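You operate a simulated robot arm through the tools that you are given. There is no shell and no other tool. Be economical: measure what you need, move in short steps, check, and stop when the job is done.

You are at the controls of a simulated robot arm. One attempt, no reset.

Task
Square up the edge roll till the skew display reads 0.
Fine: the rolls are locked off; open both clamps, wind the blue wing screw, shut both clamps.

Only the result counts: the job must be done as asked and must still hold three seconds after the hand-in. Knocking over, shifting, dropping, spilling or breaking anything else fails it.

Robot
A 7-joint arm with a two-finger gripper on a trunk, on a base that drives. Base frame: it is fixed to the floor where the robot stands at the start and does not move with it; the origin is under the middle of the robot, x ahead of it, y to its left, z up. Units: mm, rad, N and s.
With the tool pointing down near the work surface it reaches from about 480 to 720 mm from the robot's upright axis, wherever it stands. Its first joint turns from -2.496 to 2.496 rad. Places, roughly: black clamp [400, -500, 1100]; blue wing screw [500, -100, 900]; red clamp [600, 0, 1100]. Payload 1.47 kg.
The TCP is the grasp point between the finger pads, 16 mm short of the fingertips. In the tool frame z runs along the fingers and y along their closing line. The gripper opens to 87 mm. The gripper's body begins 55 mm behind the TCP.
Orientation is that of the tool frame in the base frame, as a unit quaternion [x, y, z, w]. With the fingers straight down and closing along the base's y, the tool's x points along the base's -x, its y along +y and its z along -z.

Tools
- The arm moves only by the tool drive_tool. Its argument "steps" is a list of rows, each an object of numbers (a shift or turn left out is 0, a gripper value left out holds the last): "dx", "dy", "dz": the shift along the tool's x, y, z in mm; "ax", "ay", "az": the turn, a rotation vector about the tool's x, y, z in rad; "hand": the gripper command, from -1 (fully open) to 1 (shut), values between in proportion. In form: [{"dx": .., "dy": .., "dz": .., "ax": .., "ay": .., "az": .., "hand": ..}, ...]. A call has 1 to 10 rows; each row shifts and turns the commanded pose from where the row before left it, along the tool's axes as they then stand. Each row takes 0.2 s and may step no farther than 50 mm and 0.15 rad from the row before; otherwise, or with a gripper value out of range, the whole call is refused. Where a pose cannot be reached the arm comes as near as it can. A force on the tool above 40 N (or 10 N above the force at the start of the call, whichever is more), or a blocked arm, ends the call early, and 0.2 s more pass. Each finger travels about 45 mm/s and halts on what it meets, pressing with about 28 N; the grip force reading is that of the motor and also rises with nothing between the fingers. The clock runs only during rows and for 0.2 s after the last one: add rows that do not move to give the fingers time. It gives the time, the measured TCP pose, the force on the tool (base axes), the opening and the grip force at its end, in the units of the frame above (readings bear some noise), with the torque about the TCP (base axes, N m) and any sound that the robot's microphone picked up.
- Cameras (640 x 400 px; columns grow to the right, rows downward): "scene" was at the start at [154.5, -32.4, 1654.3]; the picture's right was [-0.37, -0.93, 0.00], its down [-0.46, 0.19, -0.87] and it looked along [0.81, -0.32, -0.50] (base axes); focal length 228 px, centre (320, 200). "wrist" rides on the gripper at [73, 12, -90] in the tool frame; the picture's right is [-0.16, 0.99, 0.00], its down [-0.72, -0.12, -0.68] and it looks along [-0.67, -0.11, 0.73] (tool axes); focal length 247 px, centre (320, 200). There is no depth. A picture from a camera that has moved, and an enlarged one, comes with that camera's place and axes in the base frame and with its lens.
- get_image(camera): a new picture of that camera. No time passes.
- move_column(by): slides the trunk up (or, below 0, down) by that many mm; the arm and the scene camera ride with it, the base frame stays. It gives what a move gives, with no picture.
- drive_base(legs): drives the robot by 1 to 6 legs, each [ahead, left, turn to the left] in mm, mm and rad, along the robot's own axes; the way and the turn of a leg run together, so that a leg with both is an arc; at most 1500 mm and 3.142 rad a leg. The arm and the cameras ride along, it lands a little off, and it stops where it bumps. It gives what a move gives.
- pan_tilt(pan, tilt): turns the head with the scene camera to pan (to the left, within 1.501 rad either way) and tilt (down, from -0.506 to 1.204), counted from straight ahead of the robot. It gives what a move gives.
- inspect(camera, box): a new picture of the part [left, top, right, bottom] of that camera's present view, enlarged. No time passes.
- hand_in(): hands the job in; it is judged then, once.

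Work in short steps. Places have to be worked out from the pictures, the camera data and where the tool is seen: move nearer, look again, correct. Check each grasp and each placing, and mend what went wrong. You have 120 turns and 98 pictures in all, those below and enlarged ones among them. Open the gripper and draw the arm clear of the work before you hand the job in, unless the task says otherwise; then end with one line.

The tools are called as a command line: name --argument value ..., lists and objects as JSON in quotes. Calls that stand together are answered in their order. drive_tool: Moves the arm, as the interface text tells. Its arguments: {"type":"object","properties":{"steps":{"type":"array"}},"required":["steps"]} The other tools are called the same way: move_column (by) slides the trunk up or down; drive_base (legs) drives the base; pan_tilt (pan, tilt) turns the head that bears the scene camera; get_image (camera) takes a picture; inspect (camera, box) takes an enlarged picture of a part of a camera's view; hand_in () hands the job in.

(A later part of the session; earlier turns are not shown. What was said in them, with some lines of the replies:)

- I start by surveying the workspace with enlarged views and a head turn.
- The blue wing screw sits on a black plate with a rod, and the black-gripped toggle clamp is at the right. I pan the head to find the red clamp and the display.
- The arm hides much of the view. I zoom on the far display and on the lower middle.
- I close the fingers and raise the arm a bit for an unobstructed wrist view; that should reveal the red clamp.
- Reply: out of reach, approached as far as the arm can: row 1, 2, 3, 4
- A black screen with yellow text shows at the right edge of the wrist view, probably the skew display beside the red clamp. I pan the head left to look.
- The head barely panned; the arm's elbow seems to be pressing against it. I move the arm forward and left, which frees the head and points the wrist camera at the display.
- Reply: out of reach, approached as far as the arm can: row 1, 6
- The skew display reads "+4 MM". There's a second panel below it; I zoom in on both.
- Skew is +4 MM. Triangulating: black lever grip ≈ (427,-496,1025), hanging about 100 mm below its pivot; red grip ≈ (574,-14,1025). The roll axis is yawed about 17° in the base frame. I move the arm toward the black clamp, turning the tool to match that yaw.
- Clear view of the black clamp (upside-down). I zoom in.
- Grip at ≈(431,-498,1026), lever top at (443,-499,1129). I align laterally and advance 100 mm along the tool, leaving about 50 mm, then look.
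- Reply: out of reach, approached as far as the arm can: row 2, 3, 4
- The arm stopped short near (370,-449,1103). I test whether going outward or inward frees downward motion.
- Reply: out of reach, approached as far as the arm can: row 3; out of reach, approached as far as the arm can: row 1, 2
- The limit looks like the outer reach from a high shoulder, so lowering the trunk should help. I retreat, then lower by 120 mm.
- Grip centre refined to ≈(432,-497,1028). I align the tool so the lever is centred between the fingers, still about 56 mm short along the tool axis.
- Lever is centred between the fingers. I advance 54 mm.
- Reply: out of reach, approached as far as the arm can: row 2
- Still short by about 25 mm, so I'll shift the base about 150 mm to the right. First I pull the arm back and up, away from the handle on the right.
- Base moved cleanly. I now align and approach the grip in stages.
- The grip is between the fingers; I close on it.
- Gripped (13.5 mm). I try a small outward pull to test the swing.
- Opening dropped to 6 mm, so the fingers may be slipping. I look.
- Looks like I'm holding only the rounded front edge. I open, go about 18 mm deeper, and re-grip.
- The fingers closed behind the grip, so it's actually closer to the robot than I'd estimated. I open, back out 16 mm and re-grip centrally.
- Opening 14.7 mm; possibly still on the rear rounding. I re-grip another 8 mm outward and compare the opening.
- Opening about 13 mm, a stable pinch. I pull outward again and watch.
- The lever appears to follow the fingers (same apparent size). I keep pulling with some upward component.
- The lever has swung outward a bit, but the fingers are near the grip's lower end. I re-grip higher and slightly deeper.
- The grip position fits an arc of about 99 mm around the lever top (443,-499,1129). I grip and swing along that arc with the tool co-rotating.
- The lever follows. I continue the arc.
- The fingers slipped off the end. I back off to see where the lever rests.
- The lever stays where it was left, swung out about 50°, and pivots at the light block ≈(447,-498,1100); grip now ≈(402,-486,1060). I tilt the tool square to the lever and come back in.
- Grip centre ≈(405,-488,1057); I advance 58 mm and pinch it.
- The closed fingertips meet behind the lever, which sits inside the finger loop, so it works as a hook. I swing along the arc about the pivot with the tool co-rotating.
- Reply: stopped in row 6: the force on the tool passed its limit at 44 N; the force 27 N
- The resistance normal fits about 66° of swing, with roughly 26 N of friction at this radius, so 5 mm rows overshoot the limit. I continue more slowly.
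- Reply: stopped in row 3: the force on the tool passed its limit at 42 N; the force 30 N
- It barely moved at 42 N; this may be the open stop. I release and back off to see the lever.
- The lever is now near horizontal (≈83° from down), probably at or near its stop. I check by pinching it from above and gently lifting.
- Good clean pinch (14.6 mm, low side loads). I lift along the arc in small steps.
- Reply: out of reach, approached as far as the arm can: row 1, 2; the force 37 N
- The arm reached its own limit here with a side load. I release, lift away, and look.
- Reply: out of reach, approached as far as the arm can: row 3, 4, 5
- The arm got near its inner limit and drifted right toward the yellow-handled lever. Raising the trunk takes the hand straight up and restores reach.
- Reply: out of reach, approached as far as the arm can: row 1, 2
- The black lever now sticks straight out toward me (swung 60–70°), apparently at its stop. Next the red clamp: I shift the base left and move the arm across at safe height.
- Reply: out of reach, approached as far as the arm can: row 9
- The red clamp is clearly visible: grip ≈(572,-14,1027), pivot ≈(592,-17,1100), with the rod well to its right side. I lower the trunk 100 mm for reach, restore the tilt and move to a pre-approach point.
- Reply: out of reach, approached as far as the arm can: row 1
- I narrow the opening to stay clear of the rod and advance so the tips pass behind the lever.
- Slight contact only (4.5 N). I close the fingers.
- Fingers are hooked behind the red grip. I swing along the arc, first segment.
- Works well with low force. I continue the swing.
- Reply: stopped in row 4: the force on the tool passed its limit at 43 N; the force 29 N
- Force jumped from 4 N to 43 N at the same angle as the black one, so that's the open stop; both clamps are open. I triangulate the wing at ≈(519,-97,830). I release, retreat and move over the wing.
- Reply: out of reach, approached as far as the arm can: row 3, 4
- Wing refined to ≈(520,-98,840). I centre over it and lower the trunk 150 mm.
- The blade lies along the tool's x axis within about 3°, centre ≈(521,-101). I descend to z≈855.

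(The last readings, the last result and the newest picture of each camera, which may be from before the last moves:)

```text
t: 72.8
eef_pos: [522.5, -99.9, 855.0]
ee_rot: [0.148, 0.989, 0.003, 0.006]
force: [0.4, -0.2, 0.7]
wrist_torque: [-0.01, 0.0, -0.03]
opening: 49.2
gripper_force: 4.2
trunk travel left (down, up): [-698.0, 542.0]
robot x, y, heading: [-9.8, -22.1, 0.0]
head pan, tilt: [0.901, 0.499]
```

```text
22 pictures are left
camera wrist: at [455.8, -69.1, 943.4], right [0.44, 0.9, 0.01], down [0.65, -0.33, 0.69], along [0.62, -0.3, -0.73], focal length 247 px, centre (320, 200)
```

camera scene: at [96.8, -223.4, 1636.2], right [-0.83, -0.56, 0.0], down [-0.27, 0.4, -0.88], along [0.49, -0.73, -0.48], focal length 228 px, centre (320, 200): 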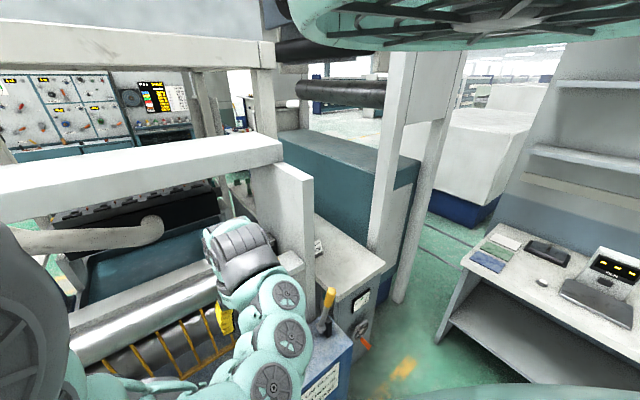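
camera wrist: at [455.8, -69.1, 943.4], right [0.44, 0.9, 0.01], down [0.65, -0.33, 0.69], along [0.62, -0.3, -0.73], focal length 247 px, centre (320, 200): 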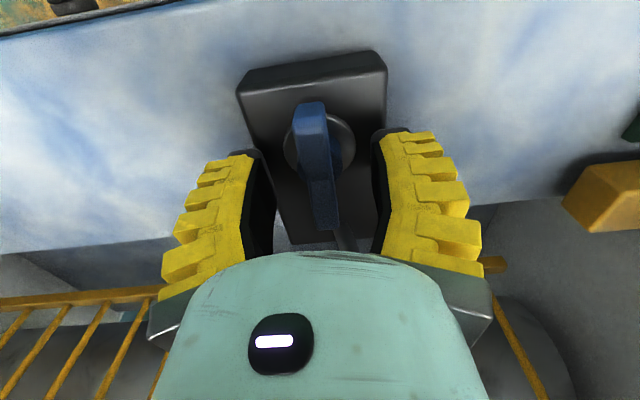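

The washer is at about z 822, the blade just above it. I descend 11 mm more and grip.

drive_tool --steps '[{"dz": 11, "dy": -1.5}, {"hand": 1}, {}, {}, {}]'

get_image --camera "wrist"

```text
t: 73.6
eef_pos: [524.2, -104.7, 846.3]
ee_rot: [0.153, 0.988, 0.0, 0.006]
force: [-11.6, 1.1, 35.9]
wrist_torque: [-0.1, 0.45, -0.05]
opening: 19.7
gripper_force: 24.9
trunk travel left (down, up): [-698.0, 542.0]
robot x, y, heading: [-6.9, -21.0, 0.003]
head pan, tilt: [0.901, 0.499]
stopped in row 3: the force on the tool passed its limit at 44 N (the readings are from after the stop); the commanded pose is now the measured one
```

```text
21 pictures are left
camera wrist: at [456.5, -72.3, 934.9], right [0.45, 0.89, 0.0], down [0.65, -0.33, 0.69], along [0.62, -0.31, -0.73], focal length 247 px, centre (320, 200)
```

wrist: 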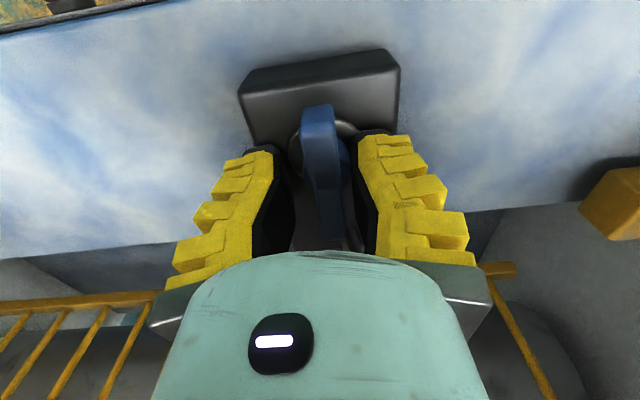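

The tips press on the washer as they close. I open a little, raise 9 mm and re-close.

drive_tool --steps '[{"hand": 0.3}, {"dz": -9}, {}, {"hand": 1}, {}, {}, {}]'

get_image --camera "wrist"

```text
t: 75.2
eef_pos: [522.5, -99.4, 853.8]
ee_rot: [0.149, 0.989, 0.004, 0.004]
force: [-1.4, 7.0, 4.6]
wrist_torque: [0.13, 0.42, 0.0]
opening: 16.8
gripper_force: 30.0
trunk travel left (down, up): [-698.0, 542.0]
robot x, y, heading: [-10.3, -22.5, -0.005]
head pan, tilt: [0.901, 0.499]
```

```text
20 pictures are left
camera wrist: at [455.4, -68.5, 942.2], right [0.44, 0.9, 0.01], down [0.65, -0.33, 0.68], along [0.62, -0.3, -0.73], focal length 247 px, centre (320, 200)
```

wrist: 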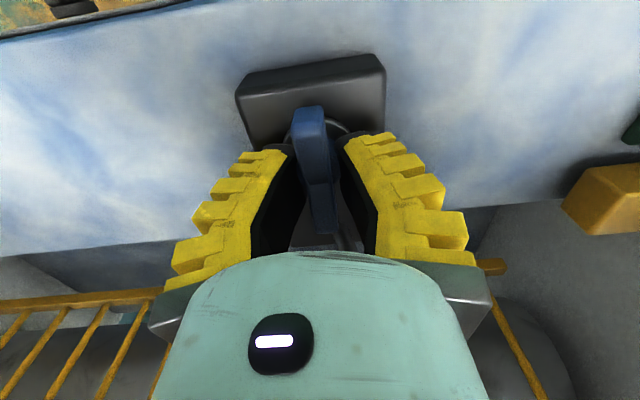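

Firm grip (16.8 mm). Before winding I try panning the head toward the skew display so I can read it from here.

pan_tilt --pan 0.5 --tilt 0.45

get_image --camera "scene"

```text
t: 76.1
eef_pos: [522.0, -100.0, 854.3]
ee_rot: [0.151, 0.989, 0.004, 0.004]
force: [-2.9, 11.1, 7.5]
wrist_torque: [0.15, 0.31, -0.05]
opening: 16.4
gripper_force: 30.0
trunk travel left (down, up): [-698.0, 542.0]
robot x, y, heading: [-10.4, -15.6, -0.001]
head pan, tilt: [0.499, 0.45]
```

```text
19 pictures are left
camera scene: at [111.6, -91.4, 1386.2], right [-0.83, -0.56, 0.0], down [-0.27, 0.4, -0.88], along [0.49, -0.73, -0.48], focal length 228 px, centre (320, 200)
```

scene: 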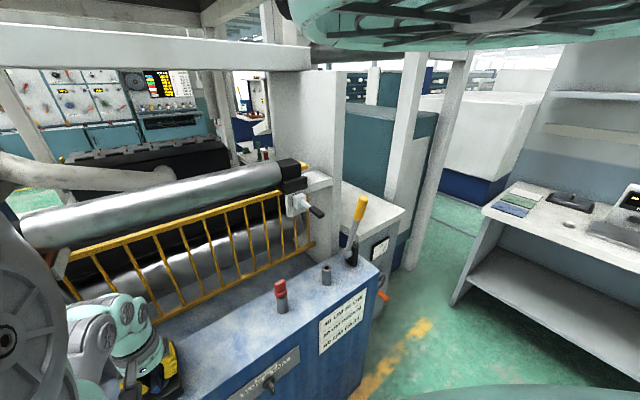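

The head stays jammed by the arm's elbow, so I'll read the display with the wrist camera between windings. Now I wind about 0.56 rad clockwise (from above) as a test.

drive_tool --steps '[{"az": 0.1, "dy": -0.5}, {"az": 0.1, "dy": -0.5}, {"az": 0.1, "dy": -0.5}, {"az": 0.1, "dy": -0.5}, {"az": 0.1, "dy": -0.5}, {}]'

get_image --camera "wrist"

```text
t: 77.5
eef_pos: [521.3, -101.2, 853.4]
ee_rot: [0.391, 0.92, 0.004, 0.002]
force: [-8.3, 13.0, 16.1]
wrist_torque: [0.1, 0.12, 0.0]
opening: 15.4
gripper_force: 30.1
trunk travel left (down, up): [-698.0, 542.0]
robot x, y, heading: [-11.5, -16.7, 0.007]
head pan, tilt: [0.499, 0.45]
```

```text
18 pictures are left
camera wrist: at [477.8, -42.3, 942.4], right [0.82, 0.57, 0.01], down [0.41, -0.61, 0.68], along [0.4, -0.55, -0.73], focal length 247 px, centre (320, 200)
```

wrist: 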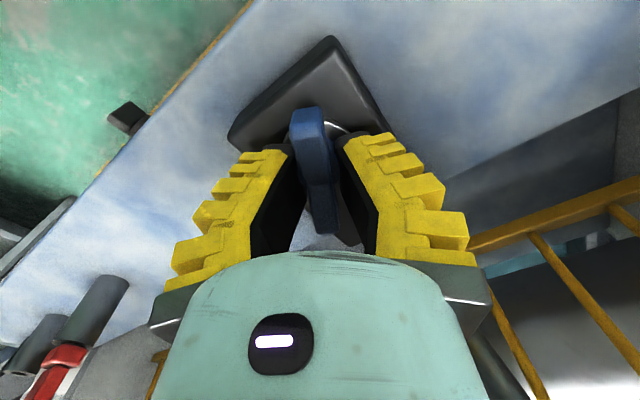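

The wing turns freely with the tool, so the rolls are unlocked. I wind another 0.5 rad before checking the display.

drive_tool --steps '[{"az": 0.1, "dy": -0.4}, {"az": 0.1, "dy": -0.4}, {"az": 0.1, "dy": -0.4}, {"az": 0.1, "dy": -0.4}, {"az": 0.1, "dy": -0.4}, {}]'

drive_tool --steps '[{"hand": 0}, {}, {}, {"dz": -40}, {"dz": -40}, {}]'

move_column --by 230

drive_tool --steps '[{"az": -0.148}, {"az": -0.148}, {"az": -0.148}, {"az": -0.148}, {"az": -0.148}, {"az": -0.148}, {"az": -0.148}, {"az": -0.148}, {"az": -0.148}, {"az": -0.148}]'

drive_tool --steps '[{"az": -0.1}, {"ay": -0.14}, {"ay": -0.14}, {"ay": -0.1}, {}]'

get_image --camera "wrist"

```text
t: 78.9
eef_pos: [519.6, -102.3, 854.1]
ee_rot: [0.607, 0.795, 0.006, 0.001]
force: [-2.5, 14.1, 6.1]
wrist_torque: [0.37, 0.11, -0.03]
opening: 14.5
gripper_force: 30.1
trunk travel left (down, up): [-698.0, 542.0]
robot x, y, heading: [-10.8, -15.8, 0.008]
head pan, tilt: [0.499, 0.45]
```

```text
t: 80.3
eef_pos: [517.7, -105.3, 934.4]
ee_rot: [0.606, 0.796, 0.004, 0.002]
force: [1.1, -0.5, 0.9]
wrist_torque: [0.01, -0.02, 0.01]
opening: 49.1
gripper_force: 3.8
trunk travel left (down, up): [-698.0, 542.0]
robot x, y, heading: [-10.9, -21.3, 0.002]
head pan, tilt: [0.499, 0.45]
```

```text
t: 82.7
eef_pos: [519.2, -106.4, 1163.9]
ee_rot: [0.605, 0.796, 0.004, 0.003]
force: [-0.1, 0.4, 0.7]
wrist_torque: [-0.04, -0.01, 0.03]
opening: 49.2
gripper_force: 3.6
trunk travel left (down, up): [-928.0, 312.0]
robot x, y, heading: [-10.4, -22.0, 0.0]
head pan, tilt: [0.499, 0.45]
```

```text
t: 84.9
eef_pos: [519.2, -105.4, 1162.9]
ee_rot: [-0.091, 0.996, 0.001, 0.004]
force: [-0.8, 0.6, -0.1]
wrist_torque: [0.01, -0.01, -0.02]
opening: 49.1
gripper_force: 4.2
trunk travel left (down, up): [-928.0, 312.0]
robot x, y, heading: [-8.7, -17.5, 0.001]
head pan, tilt: [0.499, 0.45]
```

```text
t: 86.1
eef_pos: [517.8, -106.2, 1164.1]
ee_rot: [-0.136, 0.972, 0.027, 0.192]
force: [-0.1, 0.7, 0.6]
wrist_torque: [-0.03, 0.05, -0.04]
opening: 48.9
gripper_force: 4.0
trunk travel left (down, up): [-928.0, 312.0]
robot x, y, heading: [-13.6, -19.2, 0.002]
head pan, tilt: [0.499, 0.45]
```

```text
17 pictures are left
camera wrist: at [418.1, -123.7, 1218.5], right [-0.13, 0.99, 0.06], down [0.43, 0.0, 0.9], along [0.9, 0.14, -0.42], focal length 247 px, centre (320, 200)
```

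wrist: 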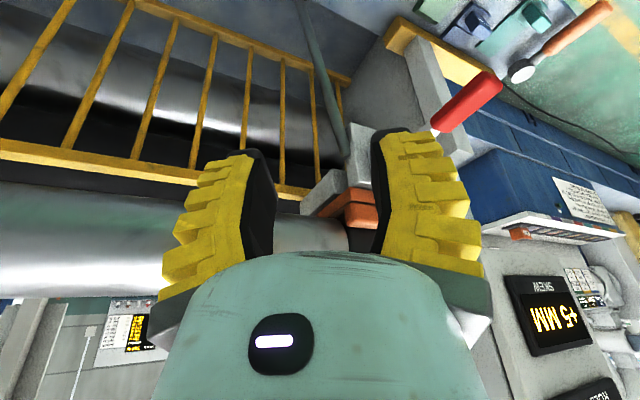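

The display reads +5 MM: clockwise raised it by about 1 mm per rad, so I need about 5 rad counter-clockwise. I go back to the wing with the tool at the blade's present yaw.

drive_tool --steps '[{"ay": 0.13}, {"ay": 0.13}, {"ay": 0.12}, {"az": 0.148}, {"az": 0.148}, {"az": 0.148}, {"az": 0.148}, {"az": 0.148}, {"az": 0.148}, {"az": 0.148}]'

drive_tool --steps '[{"az": 0.148}, {"az": 0.148}, {"az": 0.148}, {"az": 0.1}, {}]'

move_column --by -230

get_image --camera "wrist"

```text
t: 88.3
eef_pos: [518.2, -105.8, 1163.4]
ee_rot: [0.372, 0.928, 0.004, 0.003]
force: [0.4, -0.4, 0.0]
wrist_torque: [0.03, -0.03, 0.0]
opening: 49.4
gripper_force: 4.2
trunk travel left (down, up): [-928.0, 312.0]
robot x, y, heading: [-9.2, -22.1, -0.0]
head pan, tilt: [0.499, 0.45]
```

```text
t: 89.5
eef_pos: [519.3, -106.7, 1163.3]
ee_rot: [0.606, 0.795, 0.004, 0.002]
force: [1.0, 0.6, -0.3]
wrist_torque: [-0.01, 0.0, 0.02]
opening: 49.0
gripper_force: 3.7
trunk travel left (down, up): [-928.0, 312.0]
robot x, y, heading: [-8.0, -17.5, -0.007]
head pan, tilt: [0.499, 0.45]
```

```text
t: 91.9
eef_pos: [518.0, -105.9, 933.1]
ee_rot: [0.606, 0.795, 0.004, 0.002]
force: [0.2, -0.5, -0.9]
wrist_torque: [0.02, 0.01, 0.0]
opening: 49.2
gripper_force: 4.0
trunk travel left (down, up): [-698.0, 542.0]
robot x, y, heading: [-7.7, -16.3, 0.0]
head pan, tilt: [0.499, 0.45]
```

```text
16 pictures are left
camera wrist: at [509.7, -34.0, 1023.3], right [0.99, 0.11, 0.01], down [0.07, -0.73, 0.68], along [0.08, -0.67, -0.73], focal length 247 px, centre (320, 200)
```

wrist: 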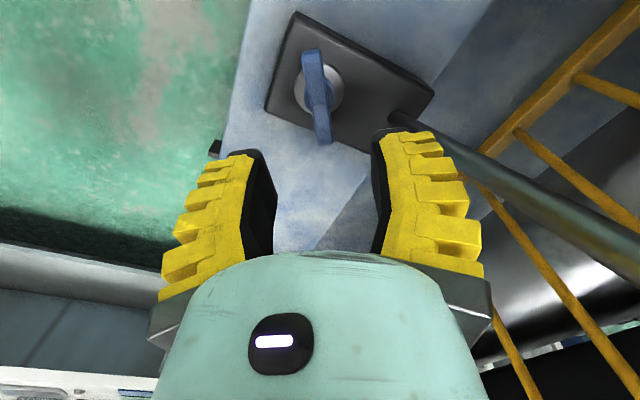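

Wing axis ≈(518.5,-98). I centre on it, descend and grip.

drive_tool --steps '[{"dx": 7, "dy": 2.3, "hand": 0.2}, {"dz": 40}, {"dz": 39}, {}, {"hand": 1}, {}, {}, {}]'

drive_tool --steps '[{"az": -0.12}, {"az": -0.12}, {"az": -0.12}, {"az": -0.12}, {"az": -0.12}, {"az": -0.12}, {"az": -0.12}, {"az": -0.12}, {"az": -0.12}, {"az": -0.12}]'

```text
t: 93.7
eef_pos: [519.0, -99.0, 854.5]
ee_rot: [0.606, 0.795, 0.002, 0.002]
force: [-10.7, -1.0, 7.8]
wrist_torque: [0.35, 0.18, 0.03]
opening: 14.8
gripper_force: 30.0
trunk travel left (down, up): [-698.0, 542.0]
robot x, y, heading: [-9.7, -23.3, -0.003]
head pan, tilt: [0.499, 0.45]
```

```text
t: 95.9
eef_pos: [517.9, -98.3, 855.2]
ee_rot: [0.049, 0.999, 0.001, 0.003]
force: [-2.3, 0.2, -3.6]
wrist_torque: [0.07, 0.38, -0.06]
opening: 12.0
gripper_force: 30.2
trunk travel left (down, up): [-698.0, 542.0]
robot x, y, heading: [-11.1, -18.7, -0.0]
head pan, tilt: [0.499, 0.45]
```

Turning smoothly. I continue counter-clockwise another 1.2 rad and look at the grip.

drive_tool --steps '[{"az": -0.12}, {"az": -0.12}, {"az": -0.12}, {"az": -0.12}, {"az": -0.12}, {"az": -0.12}, {"az": -0.12}, {"az": -0.12}, {"az": -0.12}, {"az": -0.12}]'

get_image --camera "wrist"

```text
t: 98.1
eef_pos: [517.7, -97.2, 853.9]
ee_rot: [-0.523, 0.852, 0.0, 0.005]
force: [-11.1, 3.8, 12.2]
wrist_torque: [0.08, 0.14, -0.05]
opening: 11.4
gripper_force: 29.9
trunk travel left (down, up): [-698.0, 542.0]
robot x, y, heading: [-7.0, -20.8, -0.001]
head pan, tilt: [0.499, 0.45]
```

```text
15 pictures are left
camera wrist: at [474.3, -158.8, 943.0], right [-0.81, 0.59, 0.0], down [0.43, 0.59, 0.69], along [0.4, 0.55, -0.73], focal length 247 px, centre (320, 200)
```

wrist: 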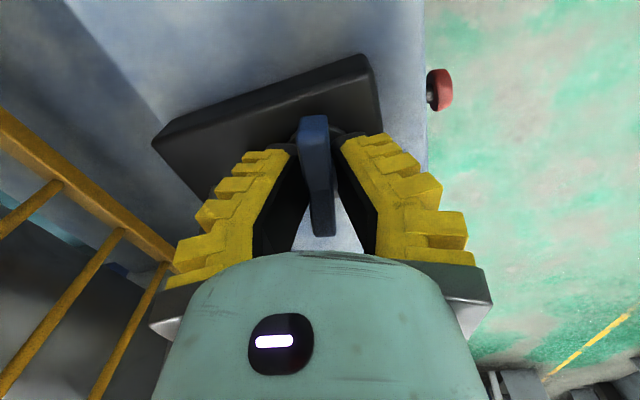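

Blade still follows the tool (2.4 rad so far). I go on another 0.72 rad.

drive_tool --steps '[{"az": -0.12}, {"az": -0.12}, {"az": -0.12}, {"az": -0.12}, {"az": -0.12}, {"az": -0.12}, {}]'

```text
t: 99.7
eef_pos: [518.1, -96.9, 853.7]
ee_rot: [0.789, -0.614, 0.002, -0.003]
force: [-9.8, 3.7, 9.5]
wrist_torque: [0.03, 0.2, -0.08]
opening: 10.8
gripper_force: 29.8
trunk travel left (down, up): [-698.0, 542.0]
robot x, y, heading: [-11.4, -18.6, -0.001]
head pan, tilt: [0.499, 0.45]
```

3.1 rad so far. I regrip: open, lift 45 mm, and turn back by π.

drive_tool --steps '[{"hand": 0.2}, {}, {}, {"dz": -45}, {"az": 0.149}, {"az": 0.149}, {"az": 0.149}, {"az": 0.149}, {"az": 0.149}, {"az": 0.149}]'

drive_tool --steps '[{"az": 0.149}, {"az": 0.149}, {"az": 0.149}, {"az": 0.149}, {"az": 0.149}, {"az": 0.149}, {"az": 0.149}, {"az": 0.149}, {"az": 0.149}, {"az": 0.149}]'

drive_tool --steps '[{"az": 0.149}, {"az": 0.149}, {"az": 0.149}, {"az": 0.149}, {"az": 0.149}, {}]'

get_image --camera "wrist"

```text
t: 101.9
eef_pos: [518.6, -98.8, 900.1]
ee_rot: [-0.444, 0.896, -0.001, 0.005]
force: [0.5, -0.6, 0.7]
wrist_torque: [0.01, 0.0, 0.03]
opening: 40.8
gripper_force: 4.7
trunk travel left (down, up): [-698.0, 542.0]
robot x, y, heading: [-9.1, -15.9, 0.001]
head pan, tilt: [0.499, 0.45]
```

```text
t: 104.1
eef_pos: [517.5, -97.9, 900.0]
ee_rot: [0.281, 0.96, 0.003, 0.004]
force: [0.2, -0.1, -0.6]
wrist_torque: [0.0, -0.02, 0.0]
opening: 40.9
gripper_force: 4.2
trunk travel left (down, up): [-698.0, 542.0]
robot x, y, heading: [-12.5, -17.3, -0.002]
head pan, tilt: [0.499, 0.45]
```

```text
t: 105.5
eef_pos: [518.1, -96.6, 899.3]
ee_rot: [0.611, 0.792, 0.003, 0.002]
force: [1.1, 0.3, -0.6]
wrist_torque: [0.0, -0.01, 0.0]
opening: 40.8
gripper_force: 4.1
trunk travel left (down, up): [-698.0, 542.0]
robot x, y, heading: [-10.1, -16.4, 0.0]
head pan, tilt: [0.499, 0.45]
```

```text
14 pictures are left
camera wrist: at [510.9, -26.3, 989.2], right [0.99, 0.1, 0.01], down [0.07, -0.73, 0.68], along [0.07, -0.67, -0.73], focal length 247 px, centre (320, 200)
```

wrist: 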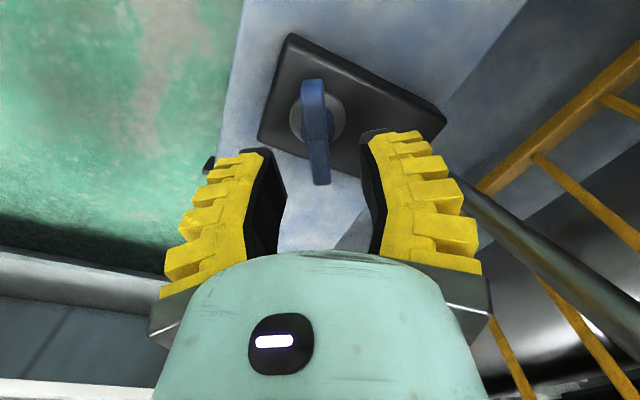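

Blade aligned again. I descend, grip and wind 1.6 rad counter-clockwise, ending at the yaw suited to reading the display.

drive_tool --steps '[{"dz": 23}, {"dz": 22}, {}, {"hand": 1}, {}, {}, {}]'

drive_tool --steps '[{"az": -0.12}, {"az": -0.12}, {"az": -0.12}, {"az": -0.12}, {"az": -0.12}, {"az": -0.12}, {"az": -0.12}, {"az": -0.12}, {"az": -0.12}, {"az": -0.12}]'

drive_tool --steps '[{"az": -0.12}, {"az": -0.12}, {"az": -0.12}, {"az": -0.04}, {}]'

drive_tool --steps '[{"hand": 0}, {}, {}, {"dz": -40}, {"dz": -40}, {}]'

move_column --by 230

drive_tool --steps '[{"ay": -0.13}, {"ay": -0.13}, {"ay": -0.12}, {}]'

inspect --camera "wrist" --box '[440, 50, 640, 400]'

```text
t: 107.1
eef_pos: [518.5, -98.0, 855.6]
ee_rot: [0.609, 0.793, 0.002, 0.002]
force: [-3.4, -0.8, 5.6]
wrist_torque: [0.19, 0.07, -0.06]
opening: 14.9
gripper_force: 30.2
trunk travel left (down, up): [-698.0, 542.0]
robot x, y, heading: [-12.9, -20.3, -0.006]
head pan, tilt: [0.499, 0.45]
```

```text
t: 109.3
eef_pos: [519.0, -97.3, 854.9]
ee_rot: [0.053, 0.999, 0.001, 0.004]
force: [-15.0, 2.6, 20.5]
wrist_torque: [-0.03, 0.26, -0.1]
opening: 15.9
gripper_force: 29.4
trunk travel left (down, up): [-698.0, 542.0]
robot x, y, heading: [-11.0, -19.2, -0.002]
head pan, tilt: [0.499, 0.45]
```

```text
t: 110.5
eef_pos: [518.1, -97.9, 854.6]
ee_rot: [-0.145, 0.989, 0.002, 0.004]
force: [-13.4, 5.4, 17.8]
wrist_torque: [0.01, 0.13, 0.01]
opening: 15.9
gripper_force: 30.2
trunk travel left (down, up): [-698.0, 542.0]
robot x, y, heading: [-8.5, -18.4, 0.0]
head pan, tilt: [0.499, 0.45]
```

```text
t: 111.9
eef_pos: [517.6, -99.1, 935.2]
ee_rot: [-0.145, 0.989, 0.001, 0.004]
force: [-0.7, 0.0, -1.4]
wrist_torque: [0.01, 0.02, 0.01]
opening: 48.9
gripper_force: 3.9
trunk travel left (down, up): [-698.0, 542.0]
robot x, y, heading: [-8.1, -18.6, 0.002]
head pan, tilt: [0.499, 0.45]
```

```text
t: 114.3
eef_pos: [519.1, -99.0, 1166.1]
ee_rot: [-0.145, 0.989, 0.0, 0.004]
force: [0.9, -0.4, -1.0]
wrist_torque: [0.03, 0.01, 0.02]
opening: 48.8
gripper_force: 4.0
trunk travel left (down, up): [-928.0, 312.0]
robot x, y, heading: [-7.8, -20.0, 0.001]
head pan, tilt: [0.499, 0.45]
```

```text
t: 115.3
eef_pos: [519.5, -98.9, 1165.1]
ee_rot: [-0.142, 0.971, 0.028, 0.191]
force: [-0.5, 0.4, 0.2]
wrist_torque: [-0.01, 0.04, 0.02]
opening: 49.0
gripper_force: 4.2
trunk travel left (down, up): [-928.0, 312.0]
robot x, y, heading: [-9.3, -15.9, -0.003]
head pan, tilt: [0.499, 0.45]
```

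```text
1.14 times, centred on (540, 225) of wrist
camera zoom: at [418.4, -118.3, 1220.0], right [-0.14, 0.99, 0.06], down [0.43, 0.01, 0.9], along [0.89, 0.16, -0.42], focal length 282 px, centre (69, 171)
```

zoom: 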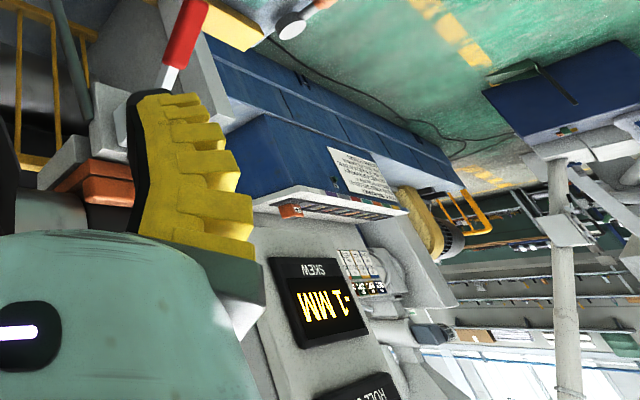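

The display reads "-1 MM"; the data fit about 0.785 rad per mm (5.27 − 6.0 ≈ −0.7), so I need about 0.58 rad clockwise. I go back down and regrip at the present yaw.

drive_tool --steps '[{"ay": 0.13}, {"ay": 0.13}, {"ay": 0.12}, {}]'

move_column --by -230

drive_tool --steps '[{"hand": 0.2, "dz": 40}, {"dz": 40}, {}, {"hand": 1}, {}, {}, {}]'

drive_tool --steps '[{"az": 0.116}, {"az": 0.116}, {"az": 0.116}, {"az": 0.116}, {"az": 0.116}, {}]'

get_image --camera "wrist"

```text
t: 116.3
eef_pos: [518.6, -99.9, 1165.4]
ee_rot: [-0.144, 0.99, 0.0, 0.003]
force: [-0.1, -0.3, 1.4]
wrist_torque: [0.06, -0.05, 0.02]
opening: 49.2
gripper_force: 3.7
trunk travel left (down, up): [-928.0, 312.0]
robot x, y, heading: [-11.1, -16.9, 0.001]
head pan, tilt: [0.499, 0.45]
```

```text
t: 118.7
eef_pos: [518.9, -97.6, 936.9]
ee_rot: [-0.145, 0.989, 0.0, 0.004]
force: [-0.1, 0.5, -0.7]
wrist_torque: [-0.01, 0.01, -0.01]
opening: 48.9
gripper_force: 4.4
trunk travel left (down, up): [-698.0, 542.0]
robot x, y, heading: [-12.3, -18.8, -0.002]
head pan, tilt: [0.499, 0.45]
```

```text
t: 120.3
eef_pos: [519.4, -97.1, 855.6]
ee_rot: [-0.145, 0.989, 0.001, 0.004]
force: [-4.9, 3.2, 5.3]
wrist_torque: [-0.08, 0.43, -0.05]
opening: 14.8
gripper_force: 30.2
trunk travel left (down, up): [-698.0, 542.0]
robot x, y, heading: [-9.6, -22.5, 0.003]
head pan, tilt: [0.499, 0.45]
```

```text
t: 121.7
eef_pos: [519.1, -97.7, 854.5]
ee_rot: [0.145, 0.989, 0.003, 0.003]
force: [-13.7, 5.1, 20.5]
wrist_torque: [0.02, 0.06, 0.0]
opening: 13.2
gripper_force: 29.5
trunk travel left (down, up): [-698.0, 542.0]
robot x, y, heading: [-8.9, -17.5, 0.002]
head pan, tilt: [0.499, 0.45]
```

```text
12 pictures are left
camera wrist: at [451.5, -67.4, 944.0], right [0.43, 0.9, 0.01], down [0.66, -0.32, 0.68], along [0.62, -0.29, -0.73], focal length 247 px, centre (320, 200)
```

wrist: 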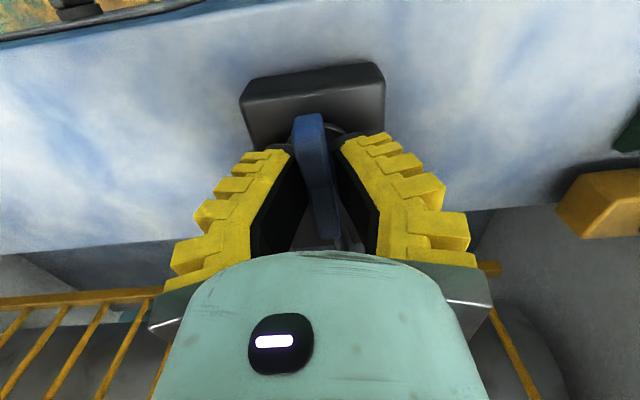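

Winding done. I release, rise, and tilt the tool at the clamp yaw, which should also bring the display into view.

drive_tool --steps '[{"hand": 0}, {}, {}, {"dz": -40}, {"dz": -40}, {"hand": 1}, {}]'

move_column --by 170

drive_tool --steps '[{"ay": -0.14}, {"ay": -0.14}, {"ay": -0.14}, {"ay": -0.14}, {"ay": -0.14}, {}]'

get_image --camera "wrist"

```text
t: 123.3
eef_pos: [518.9, -98.4, 935.4]
ee_rot: [0.143, 0.99, 0.002, 0.004]
force: [0.6, -0.5, -0.5]
wrist_torque: [0.0, 0.0, -0.03]
opening: 4.3
gripper_force: 5.8
trunk travel left (down, up): [-698.0, 542.0]
robot x, y, heading: [-10.1, -18.5, 0.005]
head pan, tilt: [0.499, 0.45]
```

```text
t: 125.3
eef_pos: [518.7, -99.5, 1104.7]
ee_rot: [0.144, 0.99, 0.002, 0.004]
force: [-0.8, 0.3, -0.3]
wrist_torque: [-0.01, 0.01, 0.01]
opening: 0.0
gripper_force: 28.0
trunk travel left (down, up): [-868.0, 372.0]
robot x, y, heading: [-8.1, -15.3, 0.003]
head pan, tilt: [0.499, 0.45]
```

```text
t: 126.7
eef_pos: [535.6, -140.3, 1137.6]
ee_rot: [0.144, 0.97, -0.024, 0.197]
force: [0.0, 0.6, 0.2]
wrist_torque: [0.01, 0.0, 0.0]
opening: 0.0
gripper_force: 28.0
out of reach, approached as far as the arm can: row 3, 4, 5
trunk travel left (down, up): [-868.0, 372.0]
robot x, y, heading: [-8.3, -18.5, -0.006]
head pan, tilt: [0.499, 0.45]
```

```text
11 pictures are left
camera wrist: at [440.9, -101.8, 1191.7], right [0.42, 0.9, 0.07], down [0.35, -0.24, 0.91], along [0.83, -0.36, -0.42], focal length 247 px, centre (320, 200)
```

wrist: 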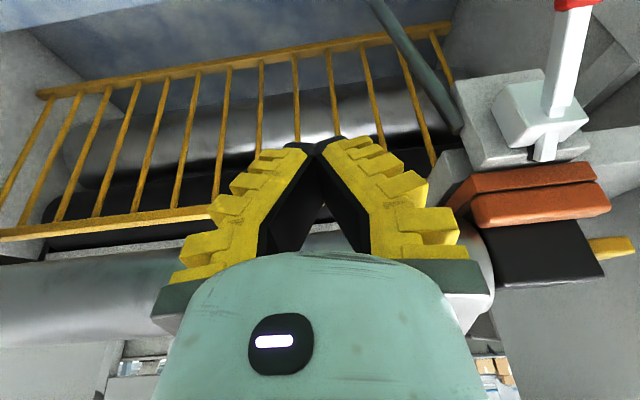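

Tilting is limited at this close radius. I back the base up 40 mm for room, then turn to the display-reading orientation.

drive_base --legs '[[-40, 0, 0]]'

drive_tool --steps '[{"ay": 0.13}, {"ay": 0.13}, {"ay": 0.13}, {"az": -0.148, "dx": -20}, {"az": -0.148, "dx": -20}, {"az": -0.148}, {"az": -0.148}, {"ay": -0.13}, {"ay": -0.13}, {"ay": -0.12}]'

inspect --camera "wrist" --box '[440, 50, 640, 400]'

```text
t: 127.5
eef_pos: [496.1, -139.7, 1138.0]
ee_rot: [0.143, 0.97, -0.023, 0.196]
force: [1.0, 0.3, 0.6]
wrist_torque: [0.02, 0.0, -0.03]
opening: 0.0
gripper_force: 28.2
trunk travel left (down, up): [-868.0, 372.0]
robot x, y, heading: [-48.5, -17.9, -0.001]
head pan, tilt: [0.499, 0.45]
```

```text
t: 129.7
eef_pos: [534.9, -147.9, 1138.7]
ee_rot: [-0.149, 0.969, 0.03, 0.193]
force: [0.9, 0.2, -0.5]
wrist_torque: [-0.02, 0.02, -0.01]
opening: 0.0
gripper_force: 28.1
trunk travel left (down, up): [-868.0, 372.0]
robot x, y, heading: [-50.2, -18.1, 0.002]
head pan, tilt: [0.499, 0.45]
```

```text
1.14 times, centred on (540, 225) of wrist
camera zoom: at [434.8, -168.7, 1192.4], right [-0.16, 0.99, 0.06], down [0.42, 0.01, 0.91], along [0.89, 0.17, -0.42], focal length 282 px, centre (69, 171)
```

zoom: 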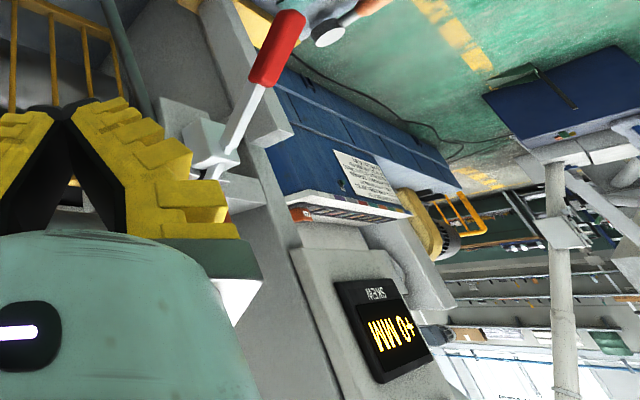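

The display reads 0. Now I close the red clamp: restore the clamp yaw and move above its lever, tips about 25 mm over the grip.

drive_tool --steps '[{"ay": 0.13}, {"ay": 0.13}, {"ay": 0.12}, {"az": 0.148}, {"az": 0.148}, {"az": 0.148}, {"az": 0.148}, {}]'

drive_tool --steps '[{"dx": 18, "dy": 35.5}, {"dx": 18, "dy": 35.5}, {"dx": 18, "dy": 35.5}, {"dx": 18, "dy": 35.5}, {"ay": -0.13}, {"ay": -0.13}, {"ay": -0.13}, {}]'

get_image --camera "wrist"

```text
t: 131.5
eef_pos: [534.3, -148.5, 1138.7]
ee_rot: [0.146, 0.989, 0.004, 0.005]
force: [-0.1, 1.0, 0.2]
wrist_torque: [-0.03, 0.03, -0.03]
opening: 0.0
gripper_force: 27.9
trunk travel left (down, up): [-868.0, 372.0]
robot x, y, heading: [-45.6, -17.7, 0.0]
head pan, tilt: [0.499, 0.45]
```

```text
t: 133.3
eef_pos: [506.3, 9.9, 1138.9]
ee_rot: [0.142, 0.97, -0.024, 0.197]
force: [-0.2, -0.8, 0.0]
wrist_torque: [0.01, 0.02, -0.06]
opening: 0.0
gripper_force: 27.4
trunk travel left (down, up): [-868.0, 372.0]
robot x, y, heading: [-48.5, -23.2, 0.003]
head pan, tilt: [0.499, 0.45]
```

```text
9 pictures are left
camera wrist: at [412.2, 47.6, 1192.6], right [0.42, 0.9, 0.07], down [0.35, -0.24, 0.91], along [0.84, -0.36, -0.42], focal length 247 px, centre (320, 200)
```

wrist: 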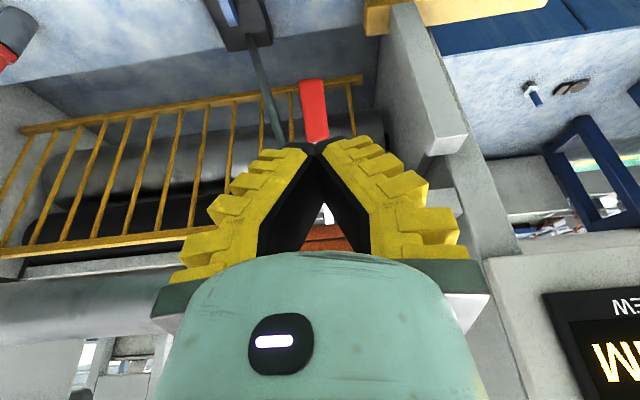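

The tips are in line with the lever, its grip ≈20–40 mm below. I push it down along the closing arc, first part.

drive_tool --steps '[{"dy": -2, "dx": 2, "dz": 15}, {"dx": 1, "dz": 14}, {"dx": 0.8, "dz": 8}, {"dz": 6}, {"dz": 5}, {"dz": 5}, {"dz": 5}, {"dz": 5}, {"dz": 5}]'

get_image --camera "wrist"

```text
t: 135.3
eef_pos: [527.8, 0.3, 1075.4]
ee_rot: [0.144, 0.969, -0.025, 0.197]
force: [-0.1, -0.9, 0.2]
wrist_torque: [0.05, 0.0, 0.02]
opening: 0.0
gripper_force: 28.2
trunk travel left (down, up): [-868.0, 372.0]
robot x, y, heading: [-49.4, -19.6, -0.004]
head pan, tilt: [0.499, 0.45]
```

```text
8 pictures are left
camera wrist: at [433.8, 38.5, 1128.8], right [0.42, 0.9, 0.07], down [0.35, -0.24, 0.91], along [0.83, -0.36, -0.42], focal length 247 px, centre (320, 200)
```

wrist: 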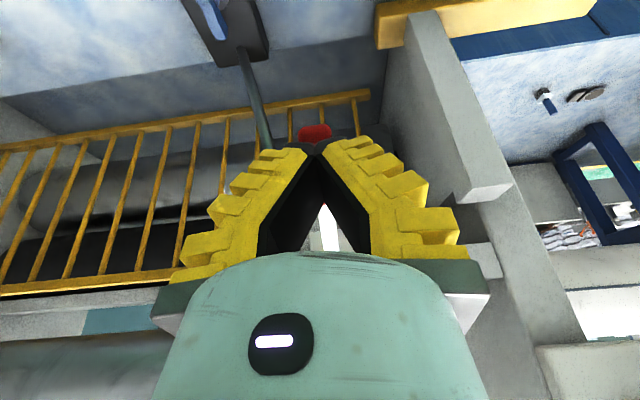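

The lever follows beneath the tips with little force. I continue the closing arc.

drive_tool --steps '[{"dx": -1.8, "dz": 4.7}, {"dx": -1.8, "dz": 4.7}, {"dx": -1.8, "dz": 4.7}, {"dx": -1.8, "dz": 4.7}, {"dx": -1.8, "dz": 4.7}, {"dx": -3.5, "dz": 4.5}, {"dx": -3.5, "dz": 4.5}, {"dx": -3.5, "dz": 4.5}]'

get_image --camera "wrist"

```text
t: 137.2
eef_pos: [553.7, -5.0, 1044.8]
ee_rot: [0.143, 0.971, -0.023, 0.188]
force: [-18.8, 4.1, 11.3]
wrist_torque: [-0.16, -0.05, -0.18]
opening: 0.0
gripper_force: 28.2
trunk travel left (down, up): [-868.0, 372.0]
robot x, y, heading: [-51.3, -14.9, -0.003]
head pan, tilt: [0.499, 0.45]
stopped in row 8: the force on the tool passed its limit at 45 N (the readings are from after the stop); the commanded pose is now the measured one
```

```text
7 pictures are left
camera wrist: at [459.1, 33.0, 1100.9], right [0.42, 0.9, 0.07], down [0.36, -0.24, 0.9], along [0.83, -0.36, -0.43], focal length 247 px, centre (320, 200)
```

wrist: 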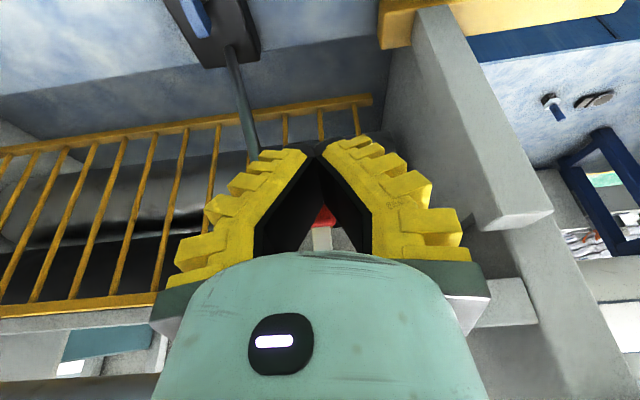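

Force rose to 45 N about where the closed position should be. I back off and check the lever.

drive_tool --steps '[{"dz": -20, "dx": 5}, {"dz": -35, "dx": 5}, {"dz": -15}, {}]'

get_image --camera "wrist"

```text
t: 138.2
eef_pos: [521.9, 3.5, 1109.1]
ee_rot: [0.143, 0.971, -0.023, 0.192]
force: [-0.2, 0.2, 0.0]
wrist_torque: [0.01, -0.02, 0.01]
opening: 0.2
gripper_force: 28.3
trunk travel left (down, up): [-868.0, 372.0]
robot x, y, heading: [-48.2, -19.5, 0.001]
head pan, tilt: [0.499, 0.45]
```

```text
6 pictures are left
camera wrist: at [427.5, 41.2, 1163.4], right [0.42, 0.9, 0.07], down [0.36, -0.24, 0.9], along [0.83, -0.36, -0.43], focal length 247 px, centre (320, 200)
```

wrist: 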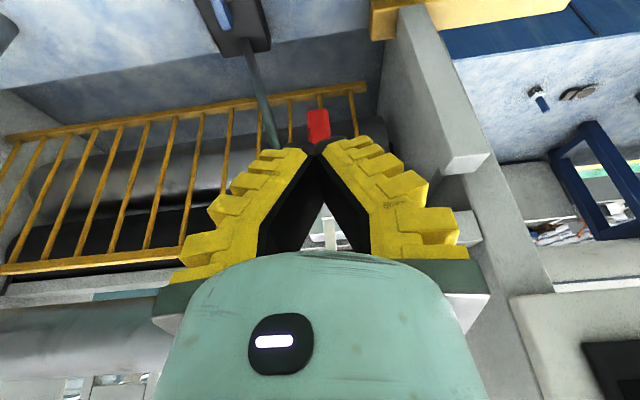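

The lever tip matches its original closed position within ~2 px, so the red clamp is shut. Next the black clamp: I reposition the base and carry the arm across.

drive_base --legs '[[-41, -132, 0]]'

drive_tool --steps '[{"ay": 0.13, "dz": -10}, {"ay": 0.13, "dz": -10}, {"ay": 0.13, "dz": -10}, {"dy": -40, "dx": 2}, {"dy": -45, "dx": 2}, {"dy": -45, "dx": 2}, {"dy": -45, "dx": 2}, {"dy": -45, "dx": 2}, {"dy": -45, "dx": 2}, {}]'

```text
t: 139.5
eef_pos: [481.3, -128.5, 1108.3]
ee_rot: [0.143, 0.971, -0.023, 0.192]
force: [0.6, 0.6, -1.2]
wrist_torque: [-0.02, -0.03, 0.01]
opening: 0.0
gripper_force: 28.0
trunk travel left (down, up): [-868.0, 372.0]
robot x, y, heading: [-89.7, -152.0, 0.001]
head pan, tilt: [0.499, 0.45]
```

```text
t: 141.7
eef_pos: [387.0, -377.3, 1133.7]
ee_rot: [0.144, 0.99, 0.006, 0.0]
force: [0.6, 0.2, -0.7]
wrist_torque: [-0.02, 0.02, 0.0]
opening: 0.0
gripper_force: 28.4
trunk travel left (down, up): [-868.0, 372.0]
robot x, y, heading: [-92.0, -146.1, 0.002]
head pan, tilt: [0.499, 0.45]
```

drive_tool --steps '[{"dy": -49, "dx": -1.5, "dz": -3}, {"dy": -49, "dx": -1.5, "dz": -3}, {"ay": -0.13}, {"ay": -0.13}, {"ay": -0.13}, {}]'

get_image --camera "wrist"

```text
t: 143.1
eef_pos: [360.2, -472.1, 1138.6]
ee_rot: [0.142, 0.971, -0.024, 0.193]
force: [-0.4, -0.1, -1.0]
wrist_torque: [0.02, 0.01, -0.01]
opening: 0.0
gripper_force: 27.7
trunk travel left (down, up): [-868.0, 372.0]
robot x, y, heading: [-90.0, -149.9, 0.002]
head pan, tilt: [0.499, 0.45]
```

```text
5 pictures are left
camera wrist: at [267.3, -433.4, 1194.2], right [0.42, 0.9, 0.07], down [0.36, -0.24, 0.9], along [0.83, -0.36, -0.42], focal length 247 px, centre (320, 200)
```

wrist: 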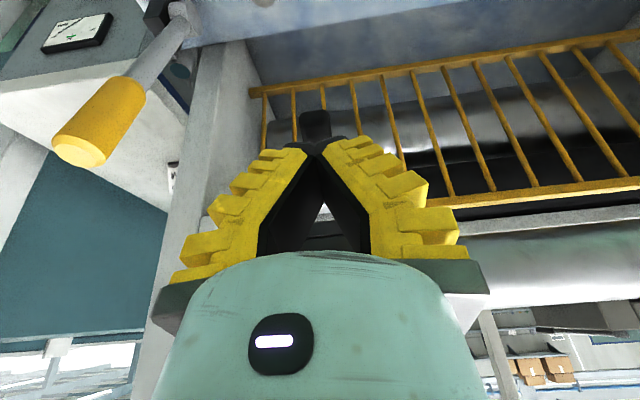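

Aligned with the black lever just as with the red. I push it along the same closing arc.

drive_tool --steps '[{"dx": 2, "dz": 12}, {"dx": 1, "dz": 8}, {"dx": 0.8, "dz": 6}, {"dz": 6}, {"dz": 5}, {"dz": 5}, {"dz": 5}, {"dz": 5}, {"dz": 5}, {"dz": 5}]'

drive_tool --steps '[{"dz": 4}, {"dx": -1.8, "dz": 4.7}, {"dx": -1.8, "dz": 4.7}, {"dx": -1.8, "dz": 4.7}, {"dx": -1.8, "dz": 4.7}, {"dx": -1.8, "dz": 4.7}, {"dx": -3.5, "dz": 4.5}]'

drive_tool --steps '[{"dx": -3.5, "dz": 3.5}, {"dx": -3.5, "dz": 3.5}, {"dx": -3, "dz": 2.5}, {"dx": -3, "dz": 2.5}]'

```text
t: 145.3
eef_pos: [381.1, -476.3, 1081.0]
ee_rot: [0.142, 0.971, -0.023, 0.192]
force: [0.4, -0.3, 0.6]
wrist_torque: [0.02, -0.01, -0.01]
opening: 0.0
gripper_force: 27.6
trunk travel left (down, up): [-868.0, 372.0]
robot x, y, heading: [-87.7, -152.5, 0.005]
head pan, tilt: [0.499, 0.45]
```

```text
t: 146.9
eef_pos: [403.5, -485.3, 1056.1]
ee_rot: [0.144, 0.971, -0.023, 0.192]
force: [-0.6, 0.0, 0.1]
wrist_torque: [-0.03, -0.03, -0.02]
opening: 0.0
gripper_force: 28.6
trunk travel left (down, up): [-868.0, 372.0]
robot x, y, heading: [-90.6, -147.0, 0.001]
head pan, tilt: [0.499, 0.45]
```

```text
t: 147.8
eef_pos: [407.8, -487.7, 1046.6]
ee_rot: [0.147, 0.972, -0.024, 0.184]
force: [-15.0, 8.8, 7.2]
wrist_torque: [-0.1, -0.07, -0.01]
opening: 6.2
gripper_force: 28.7
trunk travel left (down, up): [-868.0, 372.0]
robot x, y, heading: [-89.2, -150.0, 0.003]
head pan, tilt: [0.499, 0.45]
stopped in row 4: the force on the tool passed its limit at 44 N (the readings are from after the stop); the commanded pose is now the measured one
```

Stopped at the same relative point as the red clamp (44 N). I back off and check.

drive_tool --steps '[{"dz": -20, "dx": 5}, {"dz": -35, "dx": 5}, {"dz": -15}, {}]'

get_image --camera "wrist"

```text
t: 148.8
eef_pos: [378.6, -478.0, 1110.7]
ee_rot: [0.145, 0.971, -0.024, 0.188]
force: [0.2, -0.6, 0.1]
wrist_torque: [-0.02, 0.0, 0.0]
opening: 0.2
gripper_force: 28.4
trunk travel left (down, up): [-868.0, 372.0]
robot x, y, heading: [-92.9, -147.9, -0.003]
head pan, tilt: [0.499, 0.45]
```

```text
4 pictures are left
camera wrist: at [285.6, -440.0, 1166.7], right [0.43, 0.9, 0.07], down [0.37, -0.24, 0.9], along [0.83, -0.36, -0.43], focal length 247 px, centre (320, 200)
```

wrist: 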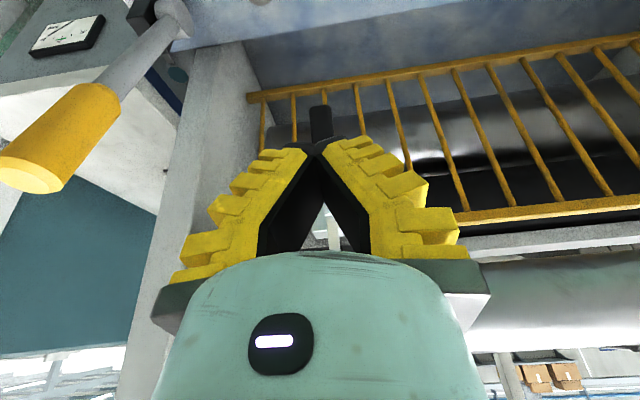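

The view matches the red clamp's closed state, so both are shut. I move clear and check the display once more.

drive_tool --steps '[{"ay": 0.13, "dz": -10}, {"ay": 0.13, "dz": -10}, {"ay": 0.12, "dz": -5}, {"dy": 45}, {"dy": 45}, {"dy": 45}, {"dy": 45}, {"dy": 45}, {"dy": 45}, {}]'

drive_base --legs '[[20, 132, 0]]'

drive_tool --steps '[{"az": -0.148}, {"az": -0.148}, {"az": -0.148}, {"az": -0.148}, {"ay": -0.13}, {"ay": -0.13}, {"ay": -0.12}, {"hand": 0}, {}]'

inspect --camera "wrist" --box '[440, 50, 640, 400]'

```text
t: 151.0
eef_pos: [449.7, -217.2, 1136.8]
ee_rot: [0.146, 0.989, 0.003, 0.0]
force: [-0.5, -0.1, -0.1]
wrist_torque: [0.01, -0.01, -0.01]
opening: 0.2
gripper_force: 28.0
trunk travel left (down, up): [-868.0, 372.0]
robot x, y, heading: [-91.8, -149.1, 0.001]
head pan, tilt: [0.499, 0.45]
```

```text
t: 152.3
eef_pos: [468.2, -87.7, 1137.7]
ee_rot: [0.148, 0.989, 0.004, 0.001]
force: [0.1, -0.5, -0.8]
wrist_torque: [0.0, 0.0, 0.02]
opening: 0.0
gripper_force: 27.9
trunk travel left (down, up): [-868.0, 372.0]
robot x, y, heading: [-67.3, -17.2, -0.004]
head pan, tilt: [0.499, 0.45]
```

```text
t: 154.3
eef_pos: [468.9, -88.2, 1136.2]
ee_rot: [-0.143, 0.971, 0.031, 0.189]
force: [0.4, -0.6, 0.1]
wrist_torque: [0.04, -0.03, -0.02]
opening: 49.3
gripper_force: 4.3
trunk travel left (down, up): [-868.0, 372.0]
robot x, y, heading: [-74.9, -15.0, -0.004]
head pan, tilt: [0.499, 0.45]
```

```text
1.14 times, centred on (540, 225) of wrist
camera zoom: at [368.8, -107.5, 1192.5], right [-0.14, 0.99, 0.07], down [0.43, 0.0, 0.9], along [0.89, 0.16, -0.43], focal length 282 px, centre (69, 171)
```

zoom: 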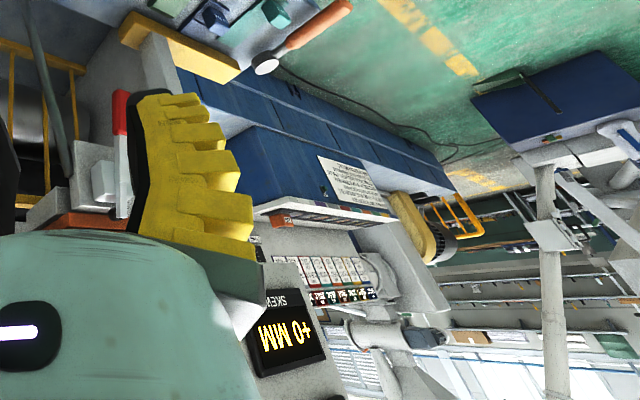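

Display still reads 0 and the red lever hangs shut. One last scene look at the black clamp.

inspect --camera "scene" --box '[220, 130, 400, 280]'

inspect --camera "wrist" --box '[400, 60, 560, 220]'

```text
2.67 times, centred on (310, 205) of scene
camera zoom: at [50.9, -92.3, 1560.9], right [-0.83, -0.56, 0.0], down [-0.24, 0.36, -0.9], along [0.51, -0.75, -0.43], focal length 607 px, centre (347, 187)
```

zoom: 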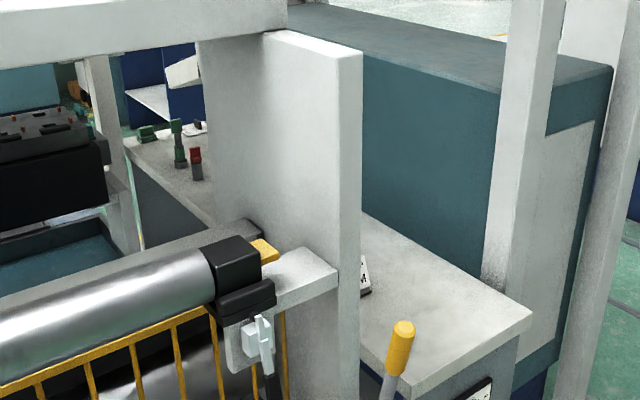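

```text
2.50 times, centred on (480, 140) of wrist
camera zoom: at [368.8, -107.5, 1192.5], right [-0.14, 0.99, 0.07], down [0.43, 0.0, 0.9], along [0.89, 0.16, -0.43], focal length 617 px, centre (-80, 350)
```

zoom: 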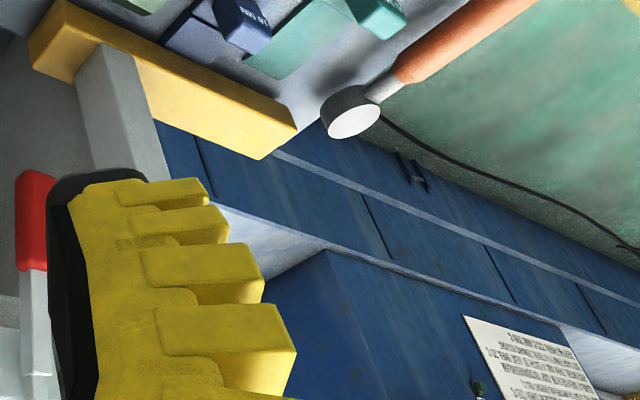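

Both levers are back in their shut positions, the display reads 0, and the arm is clear with the gripper open. I hand in.

hand_in

```text
The job is handed in.
```

The skew display reads 0 with both clamps shut again, the gripper is open and the arm is clear of the work; I handed the job in.
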